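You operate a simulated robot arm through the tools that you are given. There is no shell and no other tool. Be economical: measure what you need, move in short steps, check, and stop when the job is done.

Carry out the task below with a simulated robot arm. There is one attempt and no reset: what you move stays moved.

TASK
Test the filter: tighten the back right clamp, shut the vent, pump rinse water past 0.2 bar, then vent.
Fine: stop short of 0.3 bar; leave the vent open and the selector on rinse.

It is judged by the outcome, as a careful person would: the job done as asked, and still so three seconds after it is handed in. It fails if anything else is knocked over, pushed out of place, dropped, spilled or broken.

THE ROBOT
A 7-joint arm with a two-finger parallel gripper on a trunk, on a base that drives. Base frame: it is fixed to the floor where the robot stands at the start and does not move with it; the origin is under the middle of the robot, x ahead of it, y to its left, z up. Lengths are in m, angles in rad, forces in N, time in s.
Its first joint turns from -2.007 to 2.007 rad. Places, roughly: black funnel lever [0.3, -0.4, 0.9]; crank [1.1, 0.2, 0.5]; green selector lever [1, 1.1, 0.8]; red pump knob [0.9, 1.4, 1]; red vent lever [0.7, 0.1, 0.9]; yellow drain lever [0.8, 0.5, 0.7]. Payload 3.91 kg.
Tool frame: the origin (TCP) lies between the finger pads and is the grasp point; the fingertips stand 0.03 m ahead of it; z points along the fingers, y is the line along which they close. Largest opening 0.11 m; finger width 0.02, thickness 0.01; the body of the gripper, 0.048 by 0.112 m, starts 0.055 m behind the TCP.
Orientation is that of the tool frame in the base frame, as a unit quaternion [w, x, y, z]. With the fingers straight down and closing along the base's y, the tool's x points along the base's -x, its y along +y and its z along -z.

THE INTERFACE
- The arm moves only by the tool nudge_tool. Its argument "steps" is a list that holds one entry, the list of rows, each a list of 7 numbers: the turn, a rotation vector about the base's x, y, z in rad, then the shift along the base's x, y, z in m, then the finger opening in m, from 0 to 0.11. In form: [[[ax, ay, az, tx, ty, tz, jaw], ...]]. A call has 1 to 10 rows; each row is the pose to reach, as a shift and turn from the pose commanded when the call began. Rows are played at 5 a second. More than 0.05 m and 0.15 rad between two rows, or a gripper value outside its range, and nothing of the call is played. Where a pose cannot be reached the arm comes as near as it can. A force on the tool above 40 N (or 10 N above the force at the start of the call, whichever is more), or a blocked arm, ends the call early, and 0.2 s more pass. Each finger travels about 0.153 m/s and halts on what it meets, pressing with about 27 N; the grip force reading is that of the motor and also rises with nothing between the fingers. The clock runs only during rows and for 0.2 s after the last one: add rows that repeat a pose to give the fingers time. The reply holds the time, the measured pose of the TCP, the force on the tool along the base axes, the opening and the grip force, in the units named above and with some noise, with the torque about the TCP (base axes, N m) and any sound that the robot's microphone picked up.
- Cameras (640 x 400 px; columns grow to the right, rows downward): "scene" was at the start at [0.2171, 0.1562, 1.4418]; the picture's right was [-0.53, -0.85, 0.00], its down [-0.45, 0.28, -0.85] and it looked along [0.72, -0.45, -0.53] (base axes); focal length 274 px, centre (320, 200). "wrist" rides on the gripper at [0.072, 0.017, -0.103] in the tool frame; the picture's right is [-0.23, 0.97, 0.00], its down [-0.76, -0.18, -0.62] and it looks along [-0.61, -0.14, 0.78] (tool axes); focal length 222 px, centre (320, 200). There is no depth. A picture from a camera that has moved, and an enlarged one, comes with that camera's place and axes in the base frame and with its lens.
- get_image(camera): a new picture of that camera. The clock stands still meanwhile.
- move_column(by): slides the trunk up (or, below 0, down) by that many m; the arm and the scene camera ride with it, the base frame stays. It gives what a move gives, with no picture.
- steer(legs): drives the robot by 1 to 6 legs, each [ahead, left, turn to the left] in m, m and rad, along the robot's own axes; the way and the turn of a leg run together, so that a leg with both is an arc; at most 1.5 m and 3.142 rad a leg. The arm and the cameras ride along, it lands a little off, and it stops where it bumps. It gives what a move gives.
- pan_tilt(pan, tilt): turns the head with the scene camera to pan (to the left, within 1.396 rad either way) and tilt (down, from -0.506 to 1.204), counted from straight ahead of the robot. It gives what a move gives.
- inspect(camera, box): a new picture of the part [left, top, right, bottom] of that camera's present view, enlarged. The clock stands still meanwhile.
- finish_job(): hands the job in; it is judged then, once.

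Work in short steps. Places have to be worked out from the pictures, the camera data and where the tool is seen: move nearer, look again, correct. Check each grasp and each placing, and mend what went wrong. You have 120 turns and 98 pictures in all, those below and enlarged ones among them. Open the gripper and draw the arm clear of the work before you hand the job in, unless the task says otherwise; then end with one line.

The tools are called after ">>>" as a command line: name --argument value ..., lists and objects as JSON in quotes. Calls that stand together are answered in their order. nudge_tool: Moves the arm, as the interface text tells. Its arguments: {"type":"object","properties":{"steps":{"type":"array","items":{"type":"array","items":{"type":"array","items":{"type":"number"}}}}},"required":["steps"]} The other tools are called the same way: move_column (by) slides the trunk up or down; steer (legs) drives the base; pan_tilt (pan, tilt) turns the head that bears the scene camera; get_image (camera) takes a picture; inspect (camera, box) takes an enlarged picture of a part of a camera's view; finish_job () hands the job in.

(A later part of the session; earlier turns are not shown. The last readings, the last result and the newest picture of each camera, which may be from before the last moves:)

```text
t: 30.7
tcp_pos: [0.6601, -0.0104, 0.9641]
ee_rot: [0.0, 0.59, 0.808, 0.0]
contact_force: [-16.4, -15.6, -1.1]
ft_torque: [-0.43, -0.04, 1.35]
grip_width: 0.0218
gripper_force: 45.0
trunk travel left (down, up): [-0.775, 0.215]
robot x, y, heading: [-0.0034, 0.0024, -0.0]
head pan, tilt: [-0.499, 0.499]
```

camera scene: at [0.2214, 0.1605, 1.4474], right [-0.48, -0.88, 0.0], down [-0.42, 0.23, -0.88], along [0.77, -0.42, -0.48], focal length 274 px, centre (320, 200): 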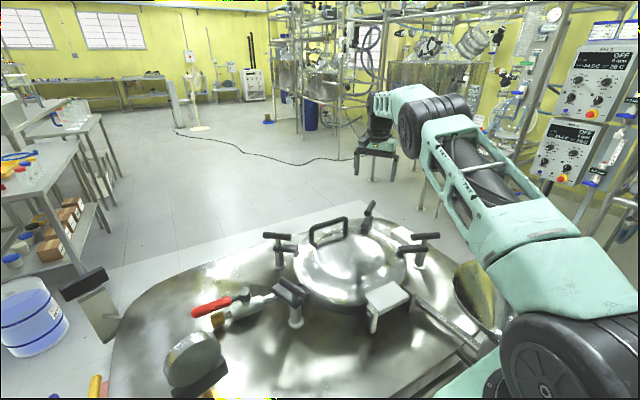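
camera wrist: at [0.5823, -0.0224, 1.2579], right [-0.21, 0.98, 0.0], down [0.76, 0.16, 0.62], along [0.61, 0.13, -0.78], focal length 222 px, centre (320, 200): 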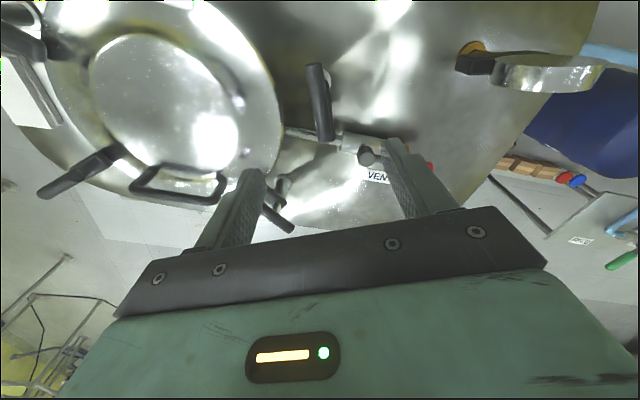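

Torque 1.35 N m: the stop, same as on the tight clamp. A slight firm extra, then release and rise.

>>> nudge_tool --steps '[[[0, 0, -0.05, 0, 0, 0, 0.0], [0, 0, -0.05, 0, 0, 0, 0.0]]]'

>>> nudge_tool --steps '[[[0, 0, 0, 0, 0, 0, 0.03], [0, 0, 0, 0, 0, 0, 0.05], [0, 0, 0, 0, 0, 0, 0.06], [0, 0, 0, 0, 0, 0.04, 0.06], [0, 0, 0, 0, 0, 0.08, 0.06], [0, 0, 0, 0, 0, 0.13, 0.06], [0, 0, 0, 0, 0, 0.17, 0.06], [0, 0, 0, -0.03, 0.03, 0.17, 0.06]]]'

>>> inspect --camera "scene" --box '[200, 180, 400, 340]'

>>> get_image --camera "wrist"

```text
t: 31.3
tcp_pos: [0.66, -0.0108, 0.9636]
ee_rot: [-0.001, 0.61, 0.792, -0.001]
contact_force: [-16.3, -14.9, 2.8]
ft_torque: [-0.22, 0.08, 1.42]
grip_width: 0.0228
gripper_force: 44.9
trunk travel left (down, up): [-0.775, 0.215]
robot x, y, heading: [0.0037, 0.0015, -0.001]
head pan, tilt: [-0.499, 0.499]
```

```text
t: 33.1
tcp_pos: [0.6324, 0.0197, 1.1329]
ee_rot: [0.0, 0.611, 0.792, -0.001]
contact_force: [-0.5, -0.1, 0.0]
ft_torque: [0.01, 0.02, 0.03]
grip_width: 0.06
gripper_force: 0.0
trunk travel left (down, up): [-0.775, 0.215]
robot x, y, heading: [-0.0028, -0.0007, 0.001]
head pan, tilt: [-0.499, 0.499]
```

```text
2.50 times, centred on (300, 260) of scene
camera zoom: at [0.2218, 0.1602, 1.4474], right [-0.48, -0.88, 0.0], down [-0.42, 0.23, -0.88], along [0.77, -0.42, -0.48], focal length 685 px, centre (370, 50)
```

zoom: 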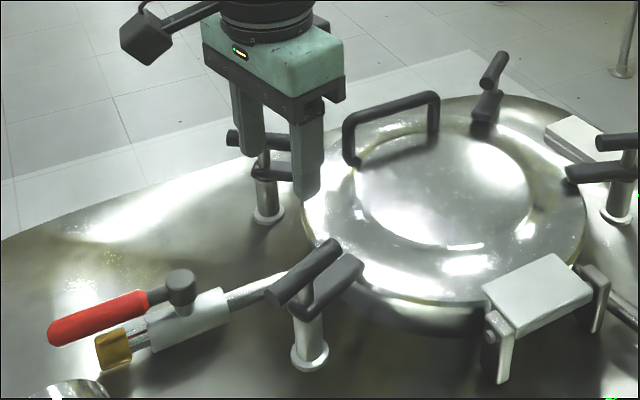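

```text
58 pictures are left
camera wrist: at [0.6294, 0.0938, 1.2376], right [1.0, 0.03, 0.0], down [0.02, -0.78, 0.62], along [0.02, -0.62, -0.78], focal length 222 px, centre (320, 200)
```

wrist: 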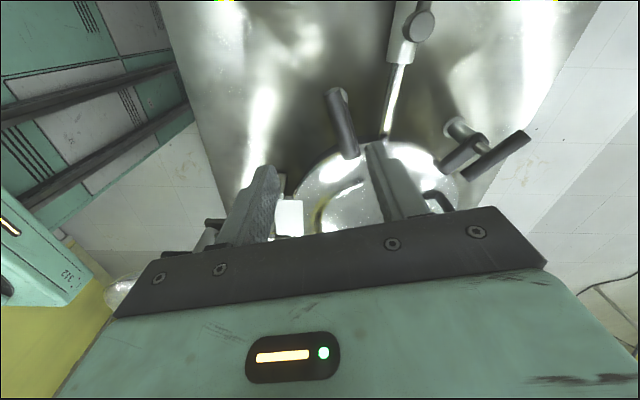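

The back-right clamp's dog now sits on the lid at its stop. Next the vent lever: in line with its pipe (open) with its pivot near (0.72, 0.10) and handle running to +y. I move behind it to measure it.

>>> nudge_tool --steps '[[[0, 0, 0.131, 0.0, 0.018, 0, 0.04], [0, 0, 0.262, 0.0, 0.036, 0, 0.02], [0, 0, 0.393, 0.0, 0.054, 0, 0.0], [0, 0, 0.524, 0.0, 0.072, 0, 0.0], [0, 0, 0.655, 0.0, 0.09, 0, 0.0], [0, 0, 0.786, 0.0, 0.108, 0, 0.0], [0, 0, 0.917, 0.0, 0.126, 0, 0.0], [0, 0, 1.048, 0.0, 0.144, 0, 0.0], [0, 0, 1.18, 0.0, 0.162, 0, 0.0], [0, 0, 1.314, 0.0, 0.162, 0, 0.0]]]'

>>> pan_tilt --pan 0.0 --tilt 0.7

>>> get_image --camera "wrist"

>>> get_image --camera "scene"

```text
t: 35.3
tcp_pos: [0.6313, 0.1822, 1.1344]
ee_rot: [0.0, -0.002, 1.0, 0.0]
contact_force: [0.2, -0.5, 0.7]
ft_torque: [0.0, 0.02, -0.03]
grip_width: 0.0
gripper_force: 26.8
trunk travel left (down, up): [-0.775, 0.215]
robot x, y, heading: [-0.0003, -0.0001, 0.002]
head pan, tilt: [-0.499, 0.499]
```

```text
t: 36.2
tcp_pos: [0.6297, 0.1818, 1.1335]
ee_rot: [0.0, 0.0, 1.0, -0.001]
contact_force: [1.1, 0.8, -0.4]
ft_torque: [-0.03, 0.02, 0.01]
grip_width: 0.0
gripper_force: 27.1
trunk travel left (down, up): [-0.775, 0.215]
robot x, y, heading: [0.0028, -0.0008, -0.0]
head pan, tilt: [0.0, 0.7]
```

```text
57 pictures are left
camera wrist: at [0.5586, 0.1995, 1.2377], right [0.23, 0.97, 0.0], down [0.76, -0.18, 0.62], along [0.61, -0.14, -0.78], focal length 222 px, centre (320, 200)
```

wrist: 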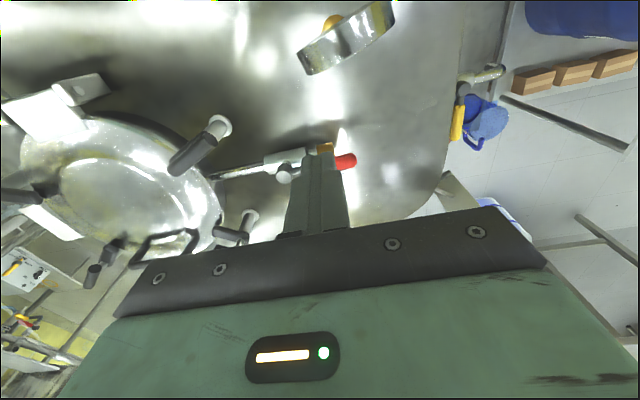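

```text
56 pictures are left
camera scene: at [0.2264, 0.204, 1.4297], right [0.0, -1.0, 0.0], down [-0.64, 0.0, -0.77], along [0.77, 0.0, -0.64], focal length 274 px, centre (320, 200)
```

scene: 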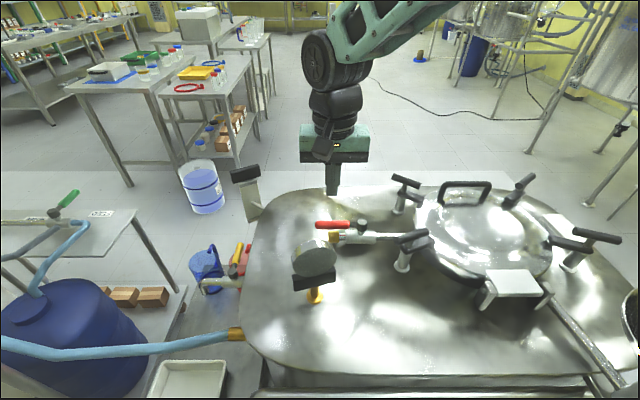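

Enlarging both views to fix the vent handle's place and height.

>>> inspect --camera "scene" --box '[280, 190, 440, 290]'

>>> inspect --camera "wrist" --box '[240, 110, 400, 210]'

```text
4.00 times, centred on (360, 240) of scene
camera zoom: at [0.2264, 0.204, 1.4297], right [0.0, -1.0, 0.0], down [-0.64, 0.0, -0.77], along [0.77, 0.0, -0.64], focal length 1096 px, centre (160, 40)
```

zoom: 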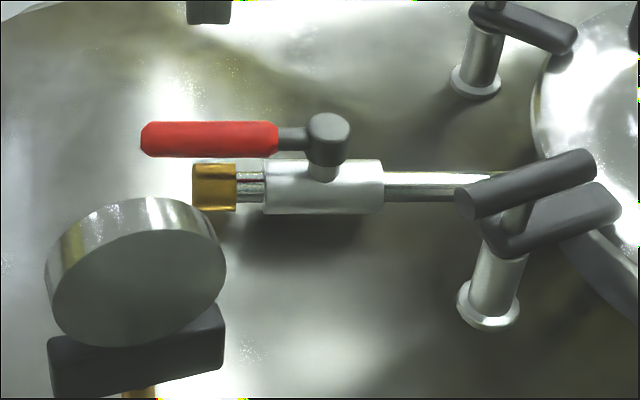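

```text
4.00 times, centred on (320, 160) of wrist
camera zoom: at [0.5586, 0.1995, 1.2377], right [0.23, 0.97, 0.0], down [0.76, -0.18, 0.62], along [0.61, -0.14, -0.78], focal length 888 px, centre (320, 360)
```

zoom: 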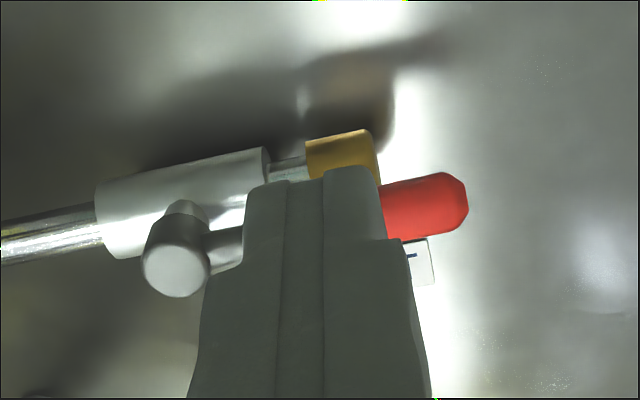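

Knob at (0.748, 0.093), handle tip at y≈0.216, handle height ≈0.905, bearing 90°. I bring the closed fingers down on its near (−x) side, beyond the nozzle.

>>> nudge_tool --steps '[[[0, 0, 0, 0.035, 0.011, -0.02, 0.0], [0, 0, 0, 0.07, 0.021, -0.05, 0.0], [0, 0, 0, 0.07, 0.021, -0.1, 0.0], [0, 0, 0, 0.07, 0.021, -0.15, 0.0], [0, 0, 0, 0.07, 0.021, -0.19, 0.0], [0, 0, 0, 0.07, 0.021, -0.216, 0.0], [0, 0, 0, 0.07, 0.021, -0.216, 0.0]]]'

>>> inspect --camera "scene" --box '[260, 180, 420, 280]'

```text
t: 37.8
tcp_pos: [0.7015, 0.2032, 0.9174]
ee_rot: [0.001, -0.001, 1.0, 0.0]
contact_force: [-0.6, -0.1, 0.6]
ft_torque: [-0.01, 0.02, 0.0]
grip_width: 0.0
gripper_force: 27.2
trunk travel left (down, up): [-0.775, 0.215]
robot x, y, heading: [-0.0018, 0.0013, 0.002]
head pan, tilt: [0.0, 0.7]
```

```text
4.00 times, centred on (340, 230) of scene
camera zoom: at [0.2264, 0.2041, 1.4297], right [0.0, -1.0, 0.0], down [-0.64, 0.0, -0.76], along [0.76, 0.0, -0.64], focal length 1096 px, centre (240, 80)
```

zoom: 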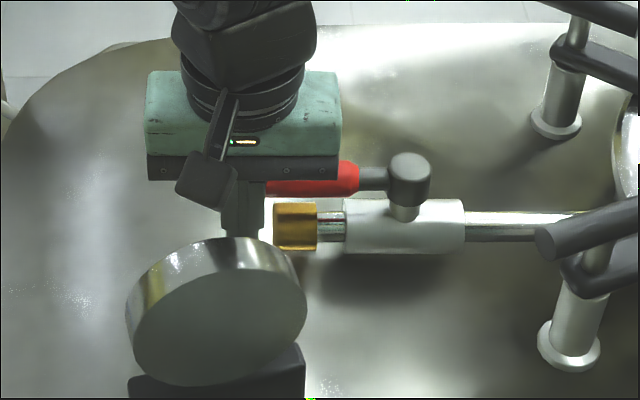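

In place. Gentle push toward +x.

>>> nudge_tool --steps '[[[0, 0, 0, 0.015, 0, 0, 0.0], [0, 0, 0, 0.03, 0, 0, 0.0], [0, 0, 0, 0.045, -0.001, 0, 0.0], [0, 0, 0, 0.055, -0.002, 0, 0.0]]]'

>>> inspect --camera "scene" --box '[260, 180, 420, 280]'

```text
t: 38.8
tcp_pos: [0.7567, 0.2007, 0.9179]
ee_rot: [-0.001, 0.0, 1.0, -0.001]
contact_force: [-0.6, 1.3, 0.1]
ft_torque: [0.0, 0.02, -0.02]
grip_width: 0.0
gripper_force: 26.9
trunk travel left (down, up): [-0.775, 0.215]
robot x, y, heading: [0.0023, -0.0033, 0.003]
head pan, tilt: [0.0, 0.7]
```

```text
4.00 times, centred on (340, 230) of scene
camera zoom: at [0.2263, 0.2042, 1.4297], right [0.0, -1.0, 0.0], down [-0.64, 0.0, -0.76], along [0.76, 0.0, -0.64], focal length 1096 px, centre (240, 80)
```

zoom: 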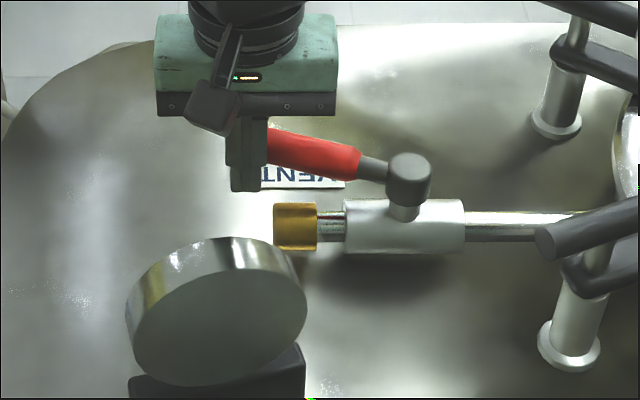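

It moves easily (clockwise). I follow the arc round to a quarter turn.

>>> nudge_tool --steps '[[[0, 0, 0, 0.0205, -0.015, 0, 0.0], [0, 0, 0, 0.0435, -0.026, 0, 0.0], [0, 0, 0, 0.063, -0.0425, 0, 0.0], [0, 0, 0, 0.0785, -0.0635, 0, 0.0], [0, 0, 0, 0.0845, -0.077, 0, 0.0], [0, 0, 0, 0.0865, -0.087, 0, 0.0], [0, 0, 0, 0.0865, -0.087, 0, 0.0]]]'

>>> inspect --camera "scene" --box '[260, 160, 420, 260]'

```text
t: 40.4
tcp_pos: [0.8426, 0.1139, 0.9178]
ee_rot: [-0.001, -0.001, 1.0, 0.0]
contact_force: [-1.3, 9.3, 2.5]
ft_torque: [-0.03, 0.05, -0.01]
grip_width: 0.0
gripper_force: 26.9
trunk travel left (down, up): [-0.775, 0.215]
robot x, y, heading: [0.0024, 0.0016, 0.004]
head pan, tilt: [0.0, 0.7]
```

```text
4.00 times, centred on (340, 210) of scene
camera zoom: at [0.2263, 0.2046, 1.4297], right [0.0, -1.0, 0.0], down [-0.64, 0.0, -0.76], along [0.76, 0.0, -0.64], focal length 1096 px, centre (240, 160)
```

zoom: 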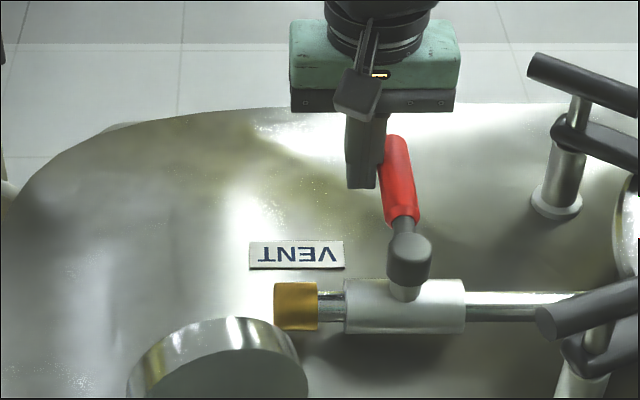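

Force rises to 9 N near the quarter turn; push a few mm more to seat at the stop.

>>> nudge_tool --steps '[[[0, 0, 0, 0.0, -0.002, 0, 0.0], [0, 0, 0, 0.0, -0.004, 0, 0.0], [0, 0, 0, 0.0, -0.004, 0, 0.0]]]'

```text
t: 41.2
tcp_pos: [0.843, 0.1139, 0.9196]
ee_rot: [0.002, -0.001, 1.0, 0.001]
contact_force: [1.2, 26.1, 8.3]
ft_torque: [-0.06, 0.04, -0.09]
grip_width: 0.0001
gripper_force: 26.9
trunk travel left (down, up): [-0.775, 0.215]
robot x, y, heading: [-0.0042, 0.0024, 0.002]
head pan, tilt: [0.0, 0.7]
```

The stop is firm: the vent is shut. I back off, raise the arm and draw it in before driving to the pump.

>>> nudge_tool --steps '[[[0, 0, 0, 0, 0.012, 0, 0.0], [0, 0, 0, 0, 0.025, 0.02, 0.0], [0, 0, 0, 0, 0.025, 0.07, 0.0], [0, 0, 0, 0, 0.025, 0.12, 0.0], [0, 0, 0, 0, 0.025, 0.17, 0.0], [0, 0, 0, -0.04, 0.02, 0.2, 0.0], [0, 0, 0, -0.08, 0.0, 0.22, 0.0], [0, 0, 0, -0.12, -0.02, 0.24, 0.0], [0, 0, 0, -0.16, -0.04, 0.26, 0.0], [0, 0, 0, -0.2, -0.06, 0.28, 0.0]]]'

>>> inspect --camera "scene" --box '[260, 160, 420, 260]'

>>> nudge_tool --steps '[[[0, 0, 0, -0.04, -0.03, 0.02, 0.0], [0, 0, 0, -0.08, -0.06, 0.04, 0.0]]]'

>>> steer --legs '[[-0.2, 0, 0], [0, 1.3, 0]]'

>>> get_image --camera "scene"

```text
refused: row 6 steps farther than a row can; nothing moved
```

```text
4.00 times, centred on (340, 210) of scene
camera zoom: at [0.226, 0.2056, 1.4297], right [0.0, -1.0, 0.0], down [-0.64, 0.0, -0.77], along [0.77, 0.0, -0.64], focal length 1096 px, centre (240, 160)
```

zoom: 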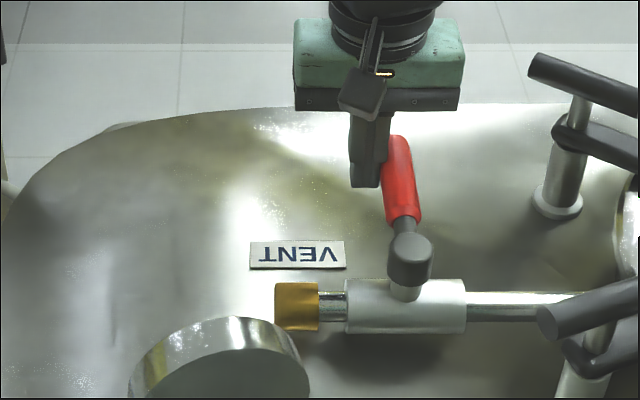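

```text
refused: row 1 steps farther than a row can; nothing moved
```

```text
t: 42.0
tcp_pos: [0.8405, 0.1136, 0.9207]
ee_rot: [0.008, -0.002, 1.0, 0.004]
contact_force: [-0.2, 0.2, -0.4]
ft_torque: [0.04, 0.01, -0.02]
grip_width: 0.0001
gripper_force: 27.0
trunk travel left (down, up): [-0.775, 0.215]
robot x, y, heading: [-0.0071, -0.0001, 0.003]
head pan, tilt: [0.0, 0.7]
stopped in leg 1: the force on the tool passed its limit (the readings are from after the stop); the commanded pose is now the measured one
```

```text
49 pictures are left
camera scene: at [0.2197, 0.2045, 1.4296], right [0.0, -1.0, 0.0], down [-0.64, 0.0, -0.76], along [0.76, 0.0, -0.64], focal length 274 px, centre (320, 200)
```

scene: 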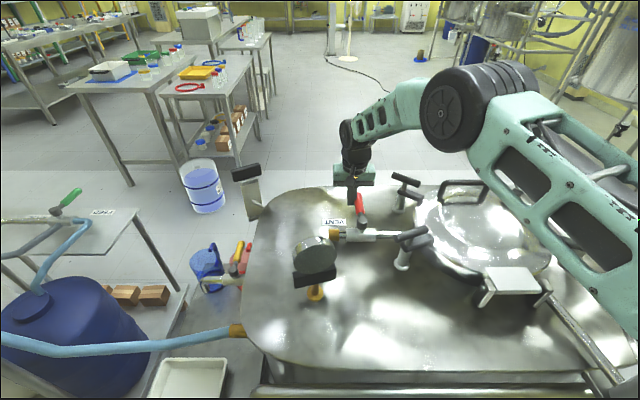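

My arm move was refused for an over-long step and the drive stopped at once on the force guard; nothing was harmed. I redo the retreat with legal steps.

>>> nudge_tool --steps '[[[0, 0, 0, 0, 0.012, 0, 0.0], [0, 0, 0, 0, 0.025, 0.02, 0.0], [0, 0, 0, 0, 0.025, 0.065, 0.0], [0, 0, 0, 0, 0.025, 0.11, 0.0], [0, 0, 0, 0, 0.025, 0.155, 0.0], [0, 0, 0, -0.02, 0.02, 0.195, 0.0], [0, 0, 0, -0.055, 0.0, 0.22, 0.0], [0, 0, 0, -0.09, -0.02, 0.245, 0.0], [0, 0, 0, -0.125, -0.04, 0.27, 0.0], [0, 0, 0, -0.16, -0.06, 0.295, 0.0]]]'

>>> inspect --camera "scene" --box '[260, 160, 420, 260]'

```text
t: 44.2
tcp_pos: [0.6799, 0.0534, 1.2143]
ee_rot: [0.008, -0.002, 1.0, 0.004]
contact_force: [0.3, 0.6, -0.9]
ft_torque: [-0.02, 0.04, 0.05]
grip_width: 0.0
gripper_force: 27.0
trunk travel left (down, up): [-0.775, 0.215]
robot x, y, heading: [-0.006, 0.0032, 0.001]
head pan, tilt: [0.0, 0.7]
```

```text
4.00 times, centred on (340, 210) of scene
camera zoom: at [0.2203, 0.2048, 1.4295], right [0.0, -1.0, 0.0], down [-0.64, 0.0, -0.76], along [0.76, 0.0, -0.64], focal length 1096 px, centre (240, 160)
```

zoom: 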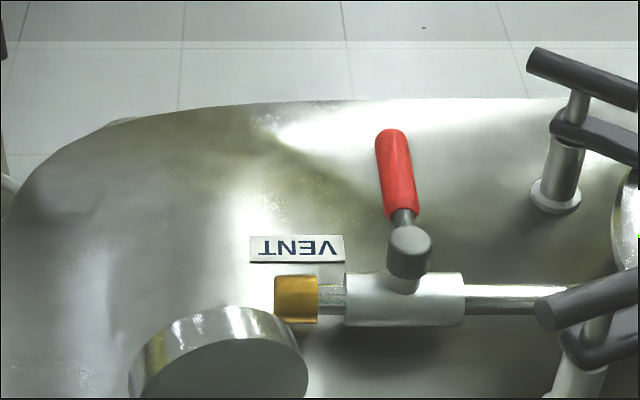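

Vent is crosswise. Draw the arm in a little more.

>>> nudge_tool --steps '[[[0, 0, 0, -0.04, -0.015, 0.01, 0.0], [0, 0, 0, -0.08, -0.03, 0.03, 0.0], [0, 0, 0, -0.12, -0.05, 0.05, 0.0]]]'

>>> steer --legs '[[-0.25, 0, 0], [0, 0.7, 0]]'

>>> pan_tilt --pan 0.5 --tilt 0.5

>>> get_image --camera "scene"

```text
t: 45.0
tcp_pos: [0.5598, 0.0041, 1.2651]
ee_rot: [0.007, -0.002, 1.0, 0.004]
contact_force: [0.7, -0.8, -0.7]
ft_torque: [-0.01, 0.05, 0.0]
grip_width: 0.0
gripper_force: 26.8
trunk travel left (down, up): [-0.775, 0.215]
robot x, y, heading: [-0.0105, 0.002, 0.001]
head pan, tilt: [0.0, 0.7]
```

```text
t: 50.3
tcp_pos: [0.3091, 0.7023, 1.2671]
ee_rot: [0.007, 0.001, 1.0, 0.004]
contact_force: [-0.4, -0.3, -0.5]
ft_torque: [-0.01, -0.02, -0.01]
grip_width: 0.0
gripper_force: 27.2
trunk travel left (down, up): [-0.775, 0.215]
robot x, y, heading: [-0.255, 0.7001, -0.003]
head pan, tilt: [0.0, 0.7]
```

```text
t: 51.2
tcp_pos: [0.3094, 0.7023, 1.2673]
ee_rot: [0.008, 0.001, 1.0, 0.003]
contact_force: [0.3, 0.2, 0.4]
ft_torque: [0.02, 0.01, 0.01]
grip_width: 0.0
gripper_force: 26.8
trunk travel left (down, up): [-0.775, 0.215]
robot x, y, heading: [-0.2576, 0.7008, 0.003]
head pan, tilt: [0.499, 0.499]
```

```text
47 pictures are left
camera scene: at [-0.035, 0.9467, 1.4474], right [0.47, -0.88, 0.0], down [-0.42, -0.23, -0.88], along [0.77, 0.42, -0.48], focal length 274 px, centre (320, 200)
```

scene: 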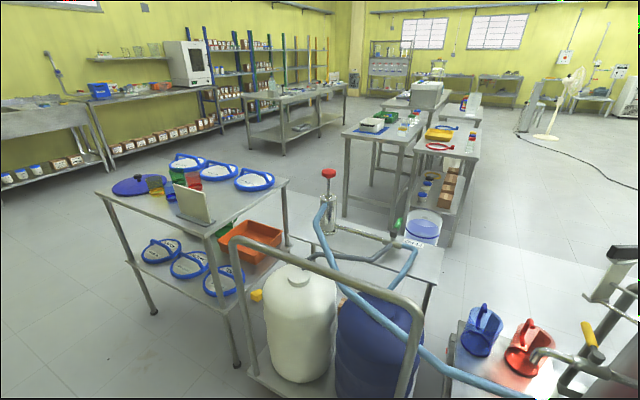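

The cart's rail is about x=0.44. I slide left to y≈1.25, then forward to x≈0.05, from where both pump and selector should be within reach.

>>> steer --legs '[[0, 0.55, 0], [0.3, 0, 0]]'

>>> pan_tilt --pan -0.1 --tilt 0.75

>>> get_image --camera "scene"

```text
t: 56.0
tcp_pos: [0.6121, 1.2501, 1.2673]
ee_rot: [0.008, 0.004, 1.0, 0.003]
contact_force: [-0.9, 0.3, 0.2]
ft_torque: [-0.01, -0.01, 0.0]
grip_width: 0.0
gripper_force: 27.3
trunk travel left (down, up): [-0.775, 0.215]
robot x, y, heading: [0.0421, 1.2501, -0.011]
head pan, tilt: [0.499, 0.499]
```

```text
t: 57.0
tcp_pos: [0.6129, 1.2506, 1.2653]
ee_rot: [0.008, 0.004, 1.0, 0.004]
contact_force: [0.7, 0.3, 1.0]
ft_torque: [-0.01, 0.0, -0.02]
grip_width: 0.0
gripper_force: 26.4
trunk travel left (down, up): [-0.775, 0.215]
robot x, y, heading: [0.0451, 1.251, -0.007]
head pan, tilt: [-0.099, 0.75]
```

```text
46 pictures are left
camera scene: at [0.271, 1.4454, 1.4255], right [-0.11, -0.99, 0.0], down [-0.68, 0.07, -0.73], along [0.73, -0.08, -0.68], focal length 274 px, centre (320, 200)
```

scene: 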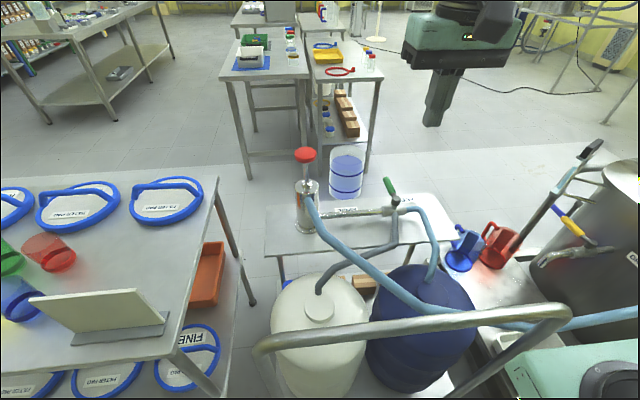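

>>> inspect --camera "scene" --box '[270, 140, 470, 280]'

>>> pan_tilt --pan -1.2 --tilt 0.5

>>> get_image --camera "scene"

```text
2.86 times, centred on (370, 210) of scene
camera zoom: at [0.271, 1.4454, 1.4255], right [-0.11, -0.99, 0.0], down [-0.68, 0.07, -0.73], along [0.73, -0.08, -0.68], focal length 783 px, centre (177, 171)
```

zoom: 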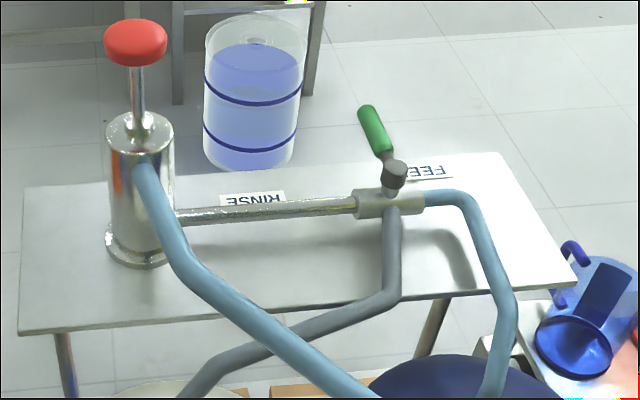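

```text
t: 58.3
tcp_pos: [0.6123, 1.2507, 1.2659]
ee_rot: [0.006, 0.003, 1.0, 0.003]
contact_force: [0.3, -0.2, -0.1]
ft_torque: [0.01, -0.02, -0.03]
grip_width: 0.0001
gripper_force: 26.8
trunk travel left (down, up): [-0.775, 0.215]
robot x, y, heading: [0.043, 1.2523, -0.007]
head pan, tilt: [-1.201, 0.499]
```

```text
44 pictures are left
camera scene: at [0.2208, 1.3692, 1.4474], right [-0.94, -0.35, 0.0], down [-0.17, 0.45, -0.88], along [0.31, -0.82, -0.48], focal length 274 px, centre (320, 200)
```

scene: 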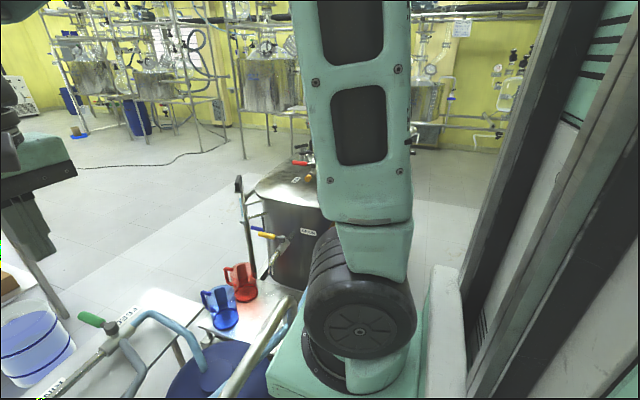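

The selector lever points straight ahead (+x) between the labels, so rinse means swinging it to +y. The arm hides the gauge for now. I check the clearance ahead of the base.

>>> pan_tilt --pan 0.0 --tilt 1.2

>>> get_image --camera "scene"

```text
t: 59.7
tcp_pos: [0.6122, 1.2504, 1.2666]
ee_rot: [0.008, 0.004, 1.0, 0.003]
contact_force: [0.5, 0.4, 0.0]
ft_torque: [-0.01, -0.01, -0.03]
grip_width: 0.0
gripper_force: 27.4
trunk travel left (down, up): [-0.775, 0.215]
robot x, y, heading: [0.0457, 1.2501, -0.013]
head pan, tilt: [0.0, 1.201]
```

```text
43 pictures are left
camera scene: at [0.2445, 1.4537, 1.3937], right [-0.01, -1.0, 0.0], down [-0.93, 0.01, -0.36], along [0.36, 0.0, -0.93], focal length 274 px, centre (320, 200)
```

scene: 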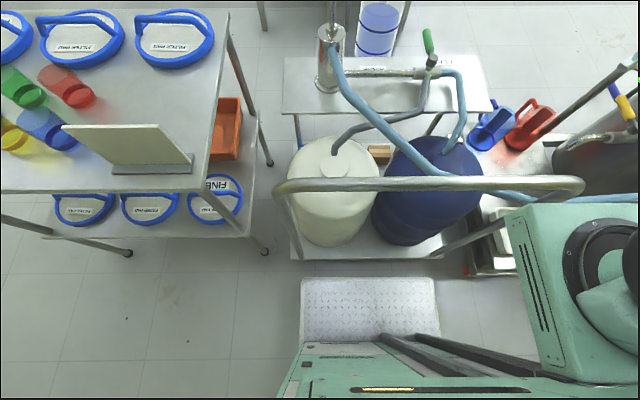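

There are ~8 cm ahead of the base plate, and the shoulder is close to the rail, so I stay put and use the arm. I bring the wrist camera over the selector.

>>> nudge_tool --steps '[[[0, 0, 0, 0.032, -0.017, -0.02, 0.0], [0, 0, 0, 0.064, -0.034, -0.04, 0.0], [0, 0, 0, 0.096, -0.051, -0.06, 0.0], [0, 0, 0, 0.128, -0.068, -0.08, 0.0], [0, 0, 0, 0.16, -0.085, -0.1, 0.0], [0, 0, 0, 0.19, -0.1, -0.116, 0.0]]]'

>>> get_image --camera "wrist"

>>> pan_tilt --pan -0.1 --tilt 0.75

>>> inspect --camera "scene" --box '[270, 140, 470, 280]'

```text
t: 61.1
tcp_pos: [0.8021, 1.1509, 1.1518]
ee_rot: [0.007, 0.004, 1.0, 0.004]
contact_force: [-1.5, -0.4, 0.6]
ft_torque: [-0.05, -0.01, 0.01]
grip_width: 0.0
gripper_force: 27.4
trunk travel left (down, up): [-0.775, 0.215]
robot x, y, heading: [0.0428, 1.2528, -0.008]
head pan, tilt: [0.0, 1.201]
```

```text
42 pictures are left
camera wrist: at [0.7275, 1.1681, 1.2532], right [0.23, 0.97, 0.01], down [0.75, -0.19, 0.63], along [0.62, -0.14, -0.77], focal length 222 px, centre (320, 200)
```

wrist: 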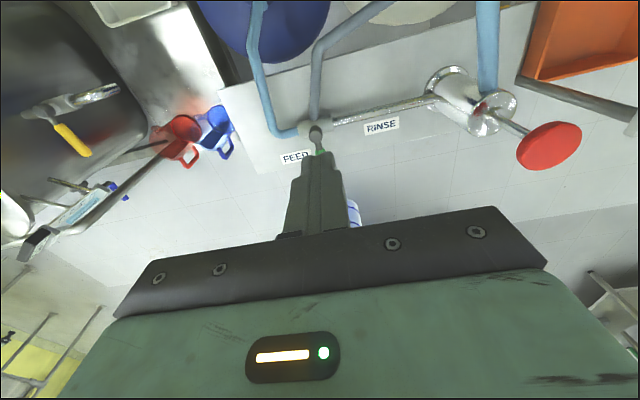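

```text
t: 62.0
tcp_pos: [0.8013, 1.1507, 1.1499]
ee_rot: [0.008, 0.003, 1.0, 0.004]
contact_force: [-0.6, -0.8, 0.4]
ft_torque: [0.01, -0.01, 0.04]
grip_width: 0.0
gripper_force: 27.3
trunk travel left (down, up): [-0.775, 0.215]
robot x, y, heading: [0.0468, 1.2494, -0.009]
head pan, tilt: [-0.099, 0.75]
```

```text
2.86 times, centred on (370, 210) of scene
camera zoom: at [0.271, 1.4453, 1.4254], right [-0.11, -0.99, 0.0], down [-0.68, 0.07, -0.73], along [0.73, -0.08, -0.68], focal length 783 px, centre (177, 171)
```

zoom: 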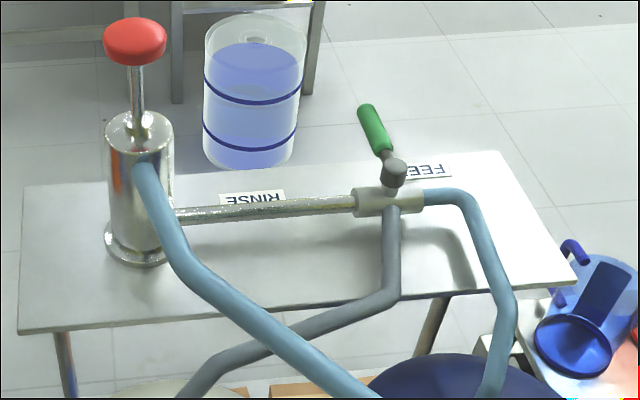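

The lever sits by FEED (bearing 0°); rinse is the +y position. Pivot ≈ (0.927, 1.112), handle ≈ z 0.77. I go to its −y side above, with the tool tilted outward slightly for reach.

>>> nudge_tool --steps '[[[0, -0.04, 0, 0.023, -0.01, -0.031, 0.0], [0, -0.08, 0, 0.046, -0.02, -0.062, 0.0], [0, -0.12, 0, 0.069, -0.03, -0.093, 0.0], [0, -0.16, 0, 0.092, -0.04, -0.124, 0.0], [0, -0.2, 0, 0.115, -0.05, -0.155, 0.0], [0, -0.24, 0, 0.138, -0.06, -0.186, 0.0], [0, -0.28, 0, 0.161, -0.07, -0.217, 0.0], [0, -0.3, 0, 0.183, -0.081, -0.25, 0.0], [0, -0.3, 0, 0.183, -0.081, -0.25, 0.0]]]'

>>> inspect --camera "scene" --box '[310, 120, 470, 250]'

>>> inspect --camera "wrist" --box '[200, 80, 440, 230]'

```text
t: 64.0
tcp_pos: [0.9839, 1.0708, 0.8991]
ee_rot: [0.157, 0.003, 0.988, 0.003]
contact_force: [0.5, -1.7, 1.0]
ft_torque: [0.0, 0.01, 0.01]
grip_width: 0.0001
gripper_force: 26.9
trunk travel left (down, up): [-0.775, 0.215]
robot x, y, heading: [0.0483, 1.2542, -0.005]
head pan, tilt: [-0.099, 0.75]
```

```text
3.08 times, centred on (390, 185) of scene
camera zoom: at [0.271, 1.4453, 1.4254], right [-0.11, -0.99, 0.0], down [-0.68, 0.07, -0.73], along [0.73, -0.08, -0.68], focal length 843 px, centre (105, 246)
```

zoom: 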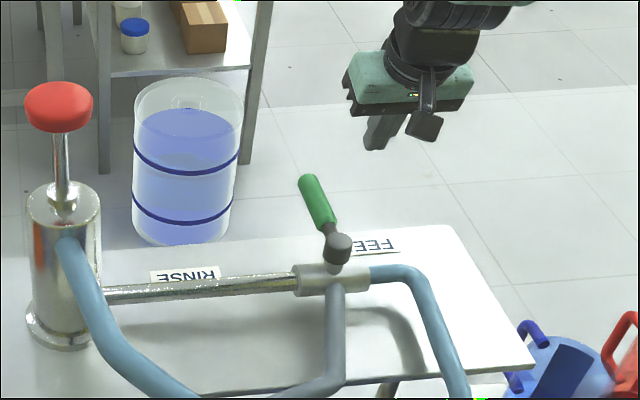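

```text
2.67 times, centred on (320, 155) of wrist
camera zoom: at [0.8838, 1.0864, 0.9754], right [0.22, 0.97, 0.08], down [0.53, -0.19, 0.83], along [0.82, -0.14, -0.56], focal length 592 px, centre (320, 320)
```

zoom: 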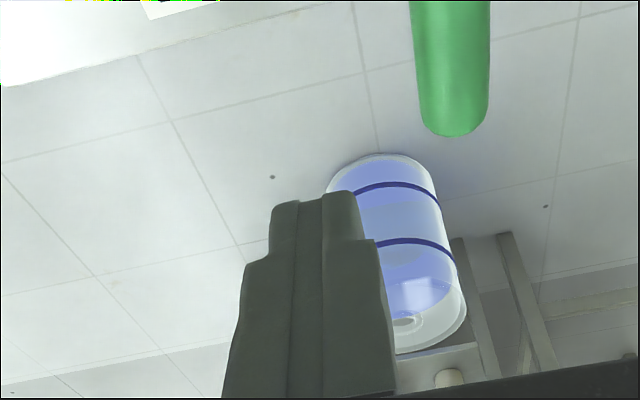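

Handle tip (1.035, 1.118, 0.80); pivot ≈ (0.910, 1.122). I lower beside it and make first contact toward +y.

>>> nudge_tool --steps '[[[0, 0, 0, -0.004, 0.002, -0.035, 0.0], [0, 0, 0, -0.004, 0.002, -0.07, 0.0], [0, 0, 0, -0.004, 0.002, -0.095, 0.0], [0, 0, 0, -0.004, 0.015, -0.095, 0.0], [0, 0, 0, -0.004, 0.03, -0.095, 0.0], [0, 0, 0, -0.004, 0.045, -0.095, 0.0]]]'

>>> inspect --camera "scene" --box '[310, 120, 470, 250]'

```text
t: 65.4
tcp_pos: [0.9803, 1.1142, 0.8044]
ee_rot: [0.157, 0.003, 0.988, 0.005]
contact_force: [0.3, -0.4, 2.0]
ft_torque: [0.03, 0.04, -0.02]
grip_width: 0.0004
gripper_force: 26.6
trunk travel left (down, up): [-0.775, 0.215]
robot x, y, heading: [0.0418, 1.2505, -0.009]
head pan, tilt: [-0.099, 0.75]
```

```text
3.08 times, centred on (390, 185) of scene
camera zoom: at [0.271, 1.445, 1.4255], right [-0.11, -0.99, 0.0], down [-0.68, 0.07, -0.73], along [0.73, -0.08, -0.68], focal length 843 px, centre (105, 246)
```

zoom: 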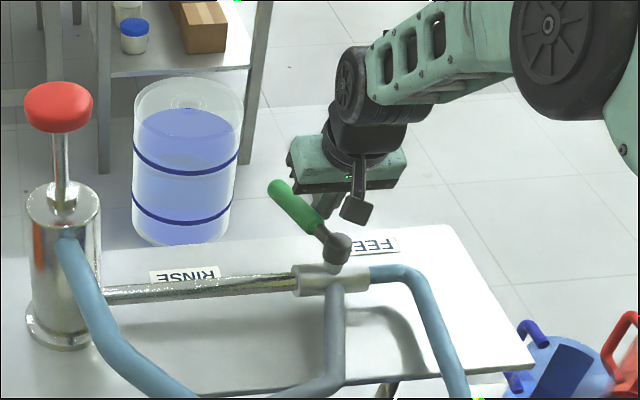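

It swings freely. I follow the arc toward +y.

>>> nudge_tool --steps '[[[0, 0, 0, 0.001, 0.024, 0, 0.0], [0, 0, 0, -0.007, 0.042, 0, 0.0], [0, 0, 0, -0.018, 0.057, 0, 0.0], [0, 0, 0, -0.033, 0.069, 0, 0.0], [0, 0, 0, -0.042, 0.073, 0, 0.0], [0, 0, 0, -0.05, 0.077, 0, 0.0], [0, 0, 0, -0.05, 0.077, 0, 0.0]]]'

>>> inspect --camera "scene" --box '[310, 120, 470, 250]'

```text
t: 67.0
tcp_pos: [0.9344, 1.1913, 0.8079]
ee_rot: [0.162, 0.003, 0.987, 0.004]
contact_force: [30.0, -6.6, 1.7]
ft_torque: [0.04, -0.35, 0.11]
grip_width: 0.0002
gripper_force: 27.1
trunk travel left (down, up): [-0.775, 0.215]
robot x, y, heading: [0.0454, 1.248, -0.009]
head pan, tilt: [-0.099, 0.75]
```

```text
3.08 times, centred on (390, 185) of scene
camera zoom: at [0.2725, 1.445, 1.4254], right [-0.11, -0.99, 0.0], down [-0.68, 0.07, -0.73], along [0.73, -0.08, -0.68], focal length 843 px, centre (105, 246)
```

zoom: 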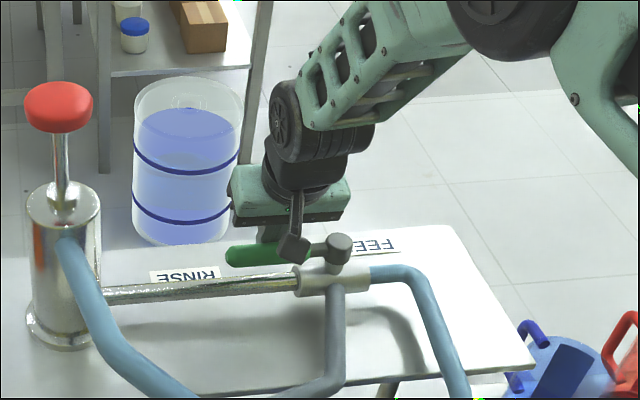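

Firm stop with the lever along +y at RINSE. I back away and rise, un-tilting the tool.

>>> nudge_tool --steps '[[[0, 0, 0, 0.015, 0, 0, 0.0], [0, 0, 0, 0.025, -0.005, 0.02, 0.0], [0, 0.02, 0, 0.025, -0.005, 0.06, 0.0], [0, 0.06, 0, 0.02, -0.005, 0.105, 0.03], [0, 0.1, 0, 0.015, -0.005, 0.15, 0.06], [0, 0.15, 0, 0.01, -0.005, 0.195, 0.09], [0, 0.2, 0, 0.0, 0.0, 0.24, 0.11], [0, 0.25, 0, -0.01, 0.02, 0.28, 0.11], [0, 0.3, 0, -0.03, 0.05, 0.31, 0.11], [0, 0.31, 0, -0.05, 0.08, 0.34, 0.11]]]'

>>> get_image --camera "scene"

>>> get_image --camera "wrist"

```text
t: 69.2
tcp_pos: [0.8797, 1.271, 1.1449]
ee_rot: [0.003, 0.003, 1.0, 0.003]
contact_force: [-0.1, 0.4, -0.1]
ft_torque: [0.05, 0.01, -0.01]
grip_width: 0.1098
gripper_force: 0.0
trunk travel left (down, up): [-0.775, 0.215]
robot x, y, heading: [0.0447, 1.2501, -0.006]
head pan, tilt: [-0.099, 0.75]
```

```text
36 pictures are left
camera scene: at [0.2715, 1.4448, 1.4254], right [-0.11, -0.99, 0.0], down [-0.68, 0.07, -0.73], along [0.73, -0.08, -0.68], focal length 274 px, centre (320, 200)
```

scene: 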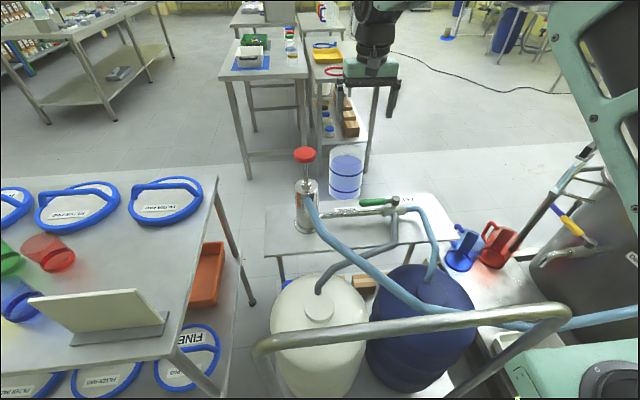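

```text
35 pictures are left
camera wrist: at [0.8073, 1.2885, 1.2491], right [0.23, 0.97, 0.01], down [0.76, -0.19, 0.63], along [0.61, -0.14, -0.78], focal length 222 px, centre (320, 200)
```

wrist: 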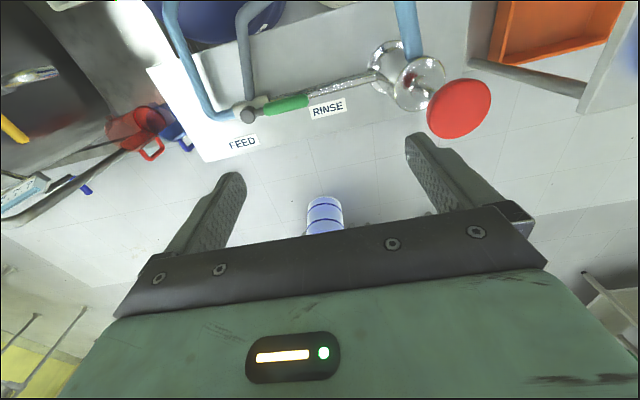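

Knob at about (0.911, 1.4165, 1.005). I move over it, then lower the open fingers around it.

>>> nudge_tool --steps '[[[0, 0, 0, 0.01, 0.045, 0, 0.11], [0, 0, 0, 0.02, 0.09, 0, 0.11], [0, 0, 0, 0.031, 0.135, 0, 0.11], [0, 0, 0, 0.031, 0.1455, -0.035, 0.11], [0, 0, 0, 0.031, 0.1455, -0.07, 0.11], [0, 0, 0, 0.031, 0.1455, -0.07, 0.11]]]'

>>> inspect --camera "scene" --box '[220, 90, 380, 250]'

>>> inspect --camera "wrist" --box '[160, 40, 480, 240]'

```text
t: 70.6
tcp_pos: [0.9126, 1.4174, 1.0749]
ee_rot: [0.004, 0.004, 1.0, 0.003]
contact_force: [0.2, 0.1, 0.1]
ft_torque: [-0.03, 0.0, -0.01]
grip_width: 0.11
gripper_force: 0.0
trunk travel left (down, up): [-0.775, 0.215]
robot x, y, heading: [0.0409, 1.253, -0.014]
head pan, tilt: [-0.099, 0.75]
```

```text
2.50 times, centred on (300, 170) of scene
camera zoom: at [0.271, 1.4454, 1.4254], right [-0.11, -0.99, 0.0], down [-0.68, 0.07, -0.73], along [0.73, -0.08, -0.68], focal length 685 px, centre (370, 275)
```

zoom: 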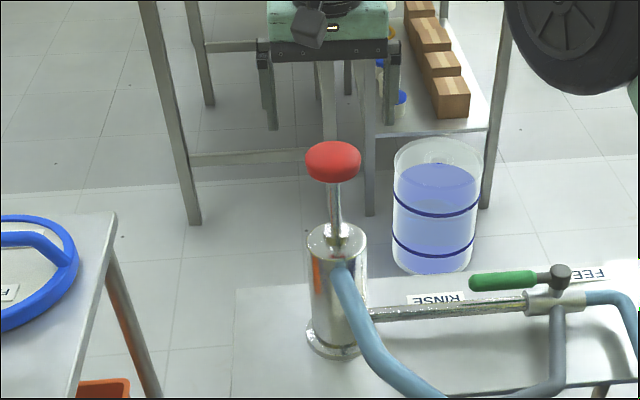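

```text
2.00 times, centred on (320, 140) of wrist
camera zoom: at [0.8392, 1.4352, 1.1785], right [0.23, 0.97, 0.01], down [0.76, -0.19, 0.63], along [0.61, -0.14, -0.78], focal length 444 px, centre (320, 320)
```

zoom: 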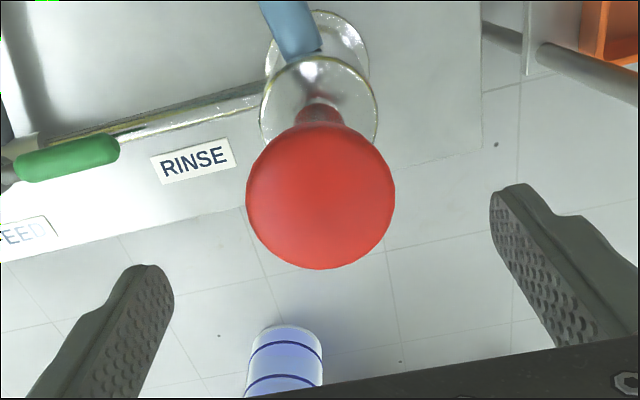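

Well centred. I lower 7 cm and close on the knob.

>>> nudge_tool --steps '[[[0, 0, 0, -0.002, 0.002, -0.035, 0.11], [0, 0, 0, -0.002, 0.002, -0.07, 0.11], [0, 0, 0, -0.002, 0.002, -0.07, 0.08], [0, 0, 0, -0.002, 0.002, -0.07, 0.05], [0, 0, 0, -0.002, 0.002, -0.07, 0.04], [0, 0, 0, -0.002, 0.002, -0.07, 0.04]]]'

>>> pan_tilt --pan -1.2 --tilt 0.35

>>> get_image --camera "scene"

```text
t: 72.0
tcp_pos: [0.9109, 1.4184, 1.0052]
ee_rot: [0.002, 0.003, 1.0, 0.003]
contact_force: [-3.3, -12.6, -0.4]
ft_torque: [-0.31, 0.14, -0.21]
grip_width: 0.0618
gripper_force: 45.4
trunk travel left (down, up): [-0.775, 0.215]
robot x, y, heading: [0.0461, 1.2558, -0.012]
head pan, tilt: [-0.099, 0.75]
```

```text
t: 73.4
tcp_pos: [0.9116, 1.4176, 1.0057]
ee_rot: [0.003, 0.004, 1.0, 0.003]
contact_force: [-5.4, -22.5, -2.9]
ft_torque: [-0.21, 0.04, -0.26]
grip_width: 0.0619
gripper_force: 44.3
trunk travel left (down, up): [-0.775, 0.215]
robot x, y, heading: [0.0449, 1.2481, -0.006]
head pan, tilt: [-1.201, 0.351]
```

```text
32 pictures are left
camera scene: at [0.2215, 1.366, 1.4611], right [-0.94, -0.35, 0.0], down [-0.12, 0.32, -0.94], along [0.33, -0.88, -0.34], focal length 274 px, centre (320, 200)
```

scene: 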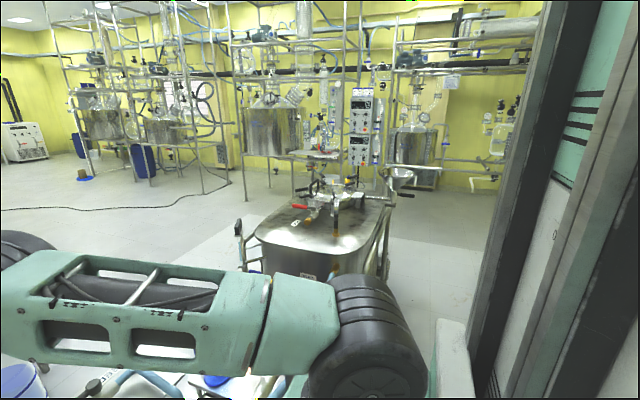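

The vessel and gauge are visible now. Zoom in on the gauge near (335, 205).

>>> inspect --camera "scene" --box '[316, 180, 356, 220]'

```text
10.00 times, centred on (336, 200) of scene
camera zoom: at [0.2215, 1.366, 1.4611], right [-0.94, -0.35, 0.0], down [-0.12, 0.32, -0.94], along [0.33, -0.88, -0.34], focal length 2740 px, centre (160, 200)
```

zoom: 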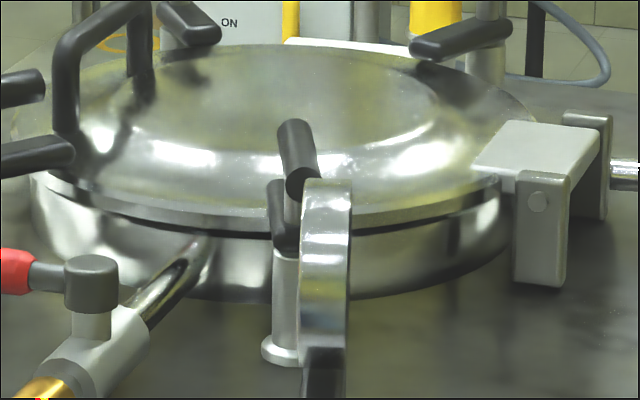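

The gauge is edge-on from here (its face looks to +x), so I'll read it with the wrist camera between strokes. First a small trial stroke: 4 cm down, and record the force.

>>> nudge_tool --steps '[[[0, 0, 0, 0, -0.001, -0.01, 0.04], [0, 0, 0, 0, -0.001, -0.02, 0.04], [0, 0, 0, 0, -0.001, -0.03, 0.04], [0, 0, 0, 0, -0.001, -0.04, 0.04], [0, 0, 0, 0, -0.001, -0.04, 0.04]]]'

>>> pan_tilt --pan -0.1 --tilt 0.75

>>> inspect --camera "scene" --box '[220, 90, 380, 250]'

```text
t: 74.6
tcp_pos: [0.9104, 1.4163, 0.9669]
ee_rot: [0.005, 0.003, 1.0, 0.004]
contact_force: [0.6, -16.3, 7.8]
ft_torque: [0.17, -0.45, -0.19]
grip_width: 0.0618
gripper_force: 44.8
trunk travel left (down, up): [-0.775, 0.215]
robot x, y, heading: [0.0424, 1.2512, -0.003]
head pan, tilt: [-1.201, 0.351]
```

```text
t: 75.9
tcp_pos: [0.9111, 1.4175, 0.966]
ee_rot: [0.004, 0.002, 1.0, 0.005]
contact_force: [6.8, -9.3, 8.3]
ft_torque: [0.09, -0.2, -0.03]
grip_width: 0.0619
gripper_force: 45.2
trunk travel left (down, up): [-0.775, 0.215]
robot x, y, heading: [0.0465, 1.2492, -0.011]
head pan, tilt: [-0.099, 0.75]
```

```text
2.50 times, centred on (300, 170) of scene
camera zoom: at [0.271, 1.4447, 1.4256], right [-0.11, -0.99, 0.0], down [-0.68, 0.07, -0.73], along [0.73, -0.08, -0.68], focal length 685 px, centre (370, 275)
```

zoom: 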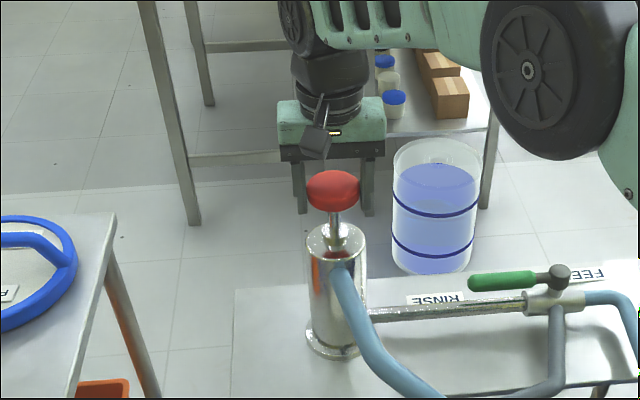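

The plunger went down 4 cm. I release and rise to read the gauge before any more.

>>> nudge_tool --steps '[[[0, 0, 0, 0, 0, 0, 0.08], [0, 0, 0, 0, 0, 0, 0.11], [0, 0, 0, 0, 0, 0.045, 0.11], [0, 0, 0, 0, 0, 0.09, 0.11], [0, 0, 0, 0, 0, 0.135, 0.11], [0, 0, -0.14, 0.01, -0.02, 0.17, 0.11], [0, 0, -0.28, 0.02, -0.04, 0.2, 0.11], [0, 0, -0.42, 0.03, -0.06, 0.22, 0.11], [0, 0, -0.56, 0.04, -0.08, 0.24, 0.11], [0, 0, -0.7, 0.05, -0.1, 0.26, 0.11]]]'

>>> nudge_tool --steps '[[[0, 0, -0.14, 0.01, -0.03, 0, 0.11], [0, 0, -0.28, 0.02, -0.06, 0, 0.11], [0, 0, -0.42, 0.03, -0.09, 0, 0.11], [0, 0, -0.56, 0.04, -0.12, 0, 0.11], [0, 0, -0.7, 0.04, -0.15, 0, 0.11], [0, 0, -0.84, 0.04, -0.18, 0, 0.11], [0, 0, -0.98, 0.04, -0.2, 0, 0.11]]]'

>>> get_image --camera "wrist"

```text
t: 78.1
tcp_pos: [0.9294, 1.3151, 1.217]
ee_rot: [0.004, 0.347, 0.938, 0.003]
contact_force: [-0.6, -0.1, 0.5]
ft_torque: [-0.02, -0.05, -0.03]
grip_width: 0.1099
gripper_force: 0.0
out of reach, approached as far as the arm can: row 7, 8, 9, 10
trunk travel left (down, up): [-0.775, 0.215]
robot x, y, heading: [0.046, 1.251, -0.009]
head pan, tilt: [-0.099, 0.75]
```

```text
t: 79.7
tcp_pos: [0.9543, 1.1184, 1.213]
ee_rot: [0.004, 0.748, 0.664, 0.001]
contact_force: [-0.1, 0.1, 0.2]
ft_torque: [-0.01, -0.02, 0.03]
grip_width: 0.1099
gripper_force: 0.1
out of reach, approached as far as the arm can: row 2, 3, 4, 5, 6, 7
trunk travel left (down, up): [-0.775, 0.215]
robot x, y, heading: [0.0476, 1.2551, -0.009]
head pan, tilt: [-0.099, 0.75]
```

```text
29 pictures are left
camera wrist: at [0.9791, 1.1905, 1.3166], right [0.94, -0.34, 0.01], down [-0.27, -0.73, 0.63], along [-0.21, -0.59, -0.78], focal length 222 px, centre (320, 200)
```

wrist: 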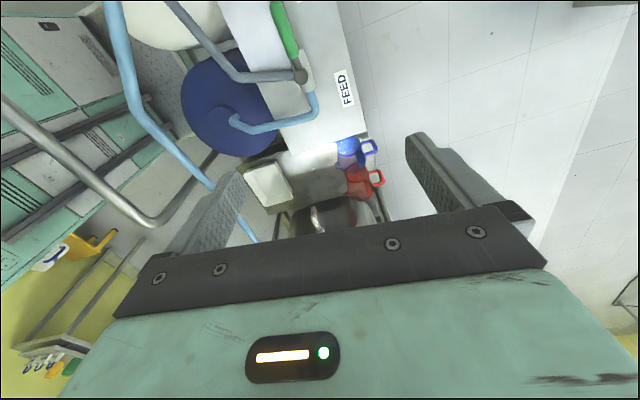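

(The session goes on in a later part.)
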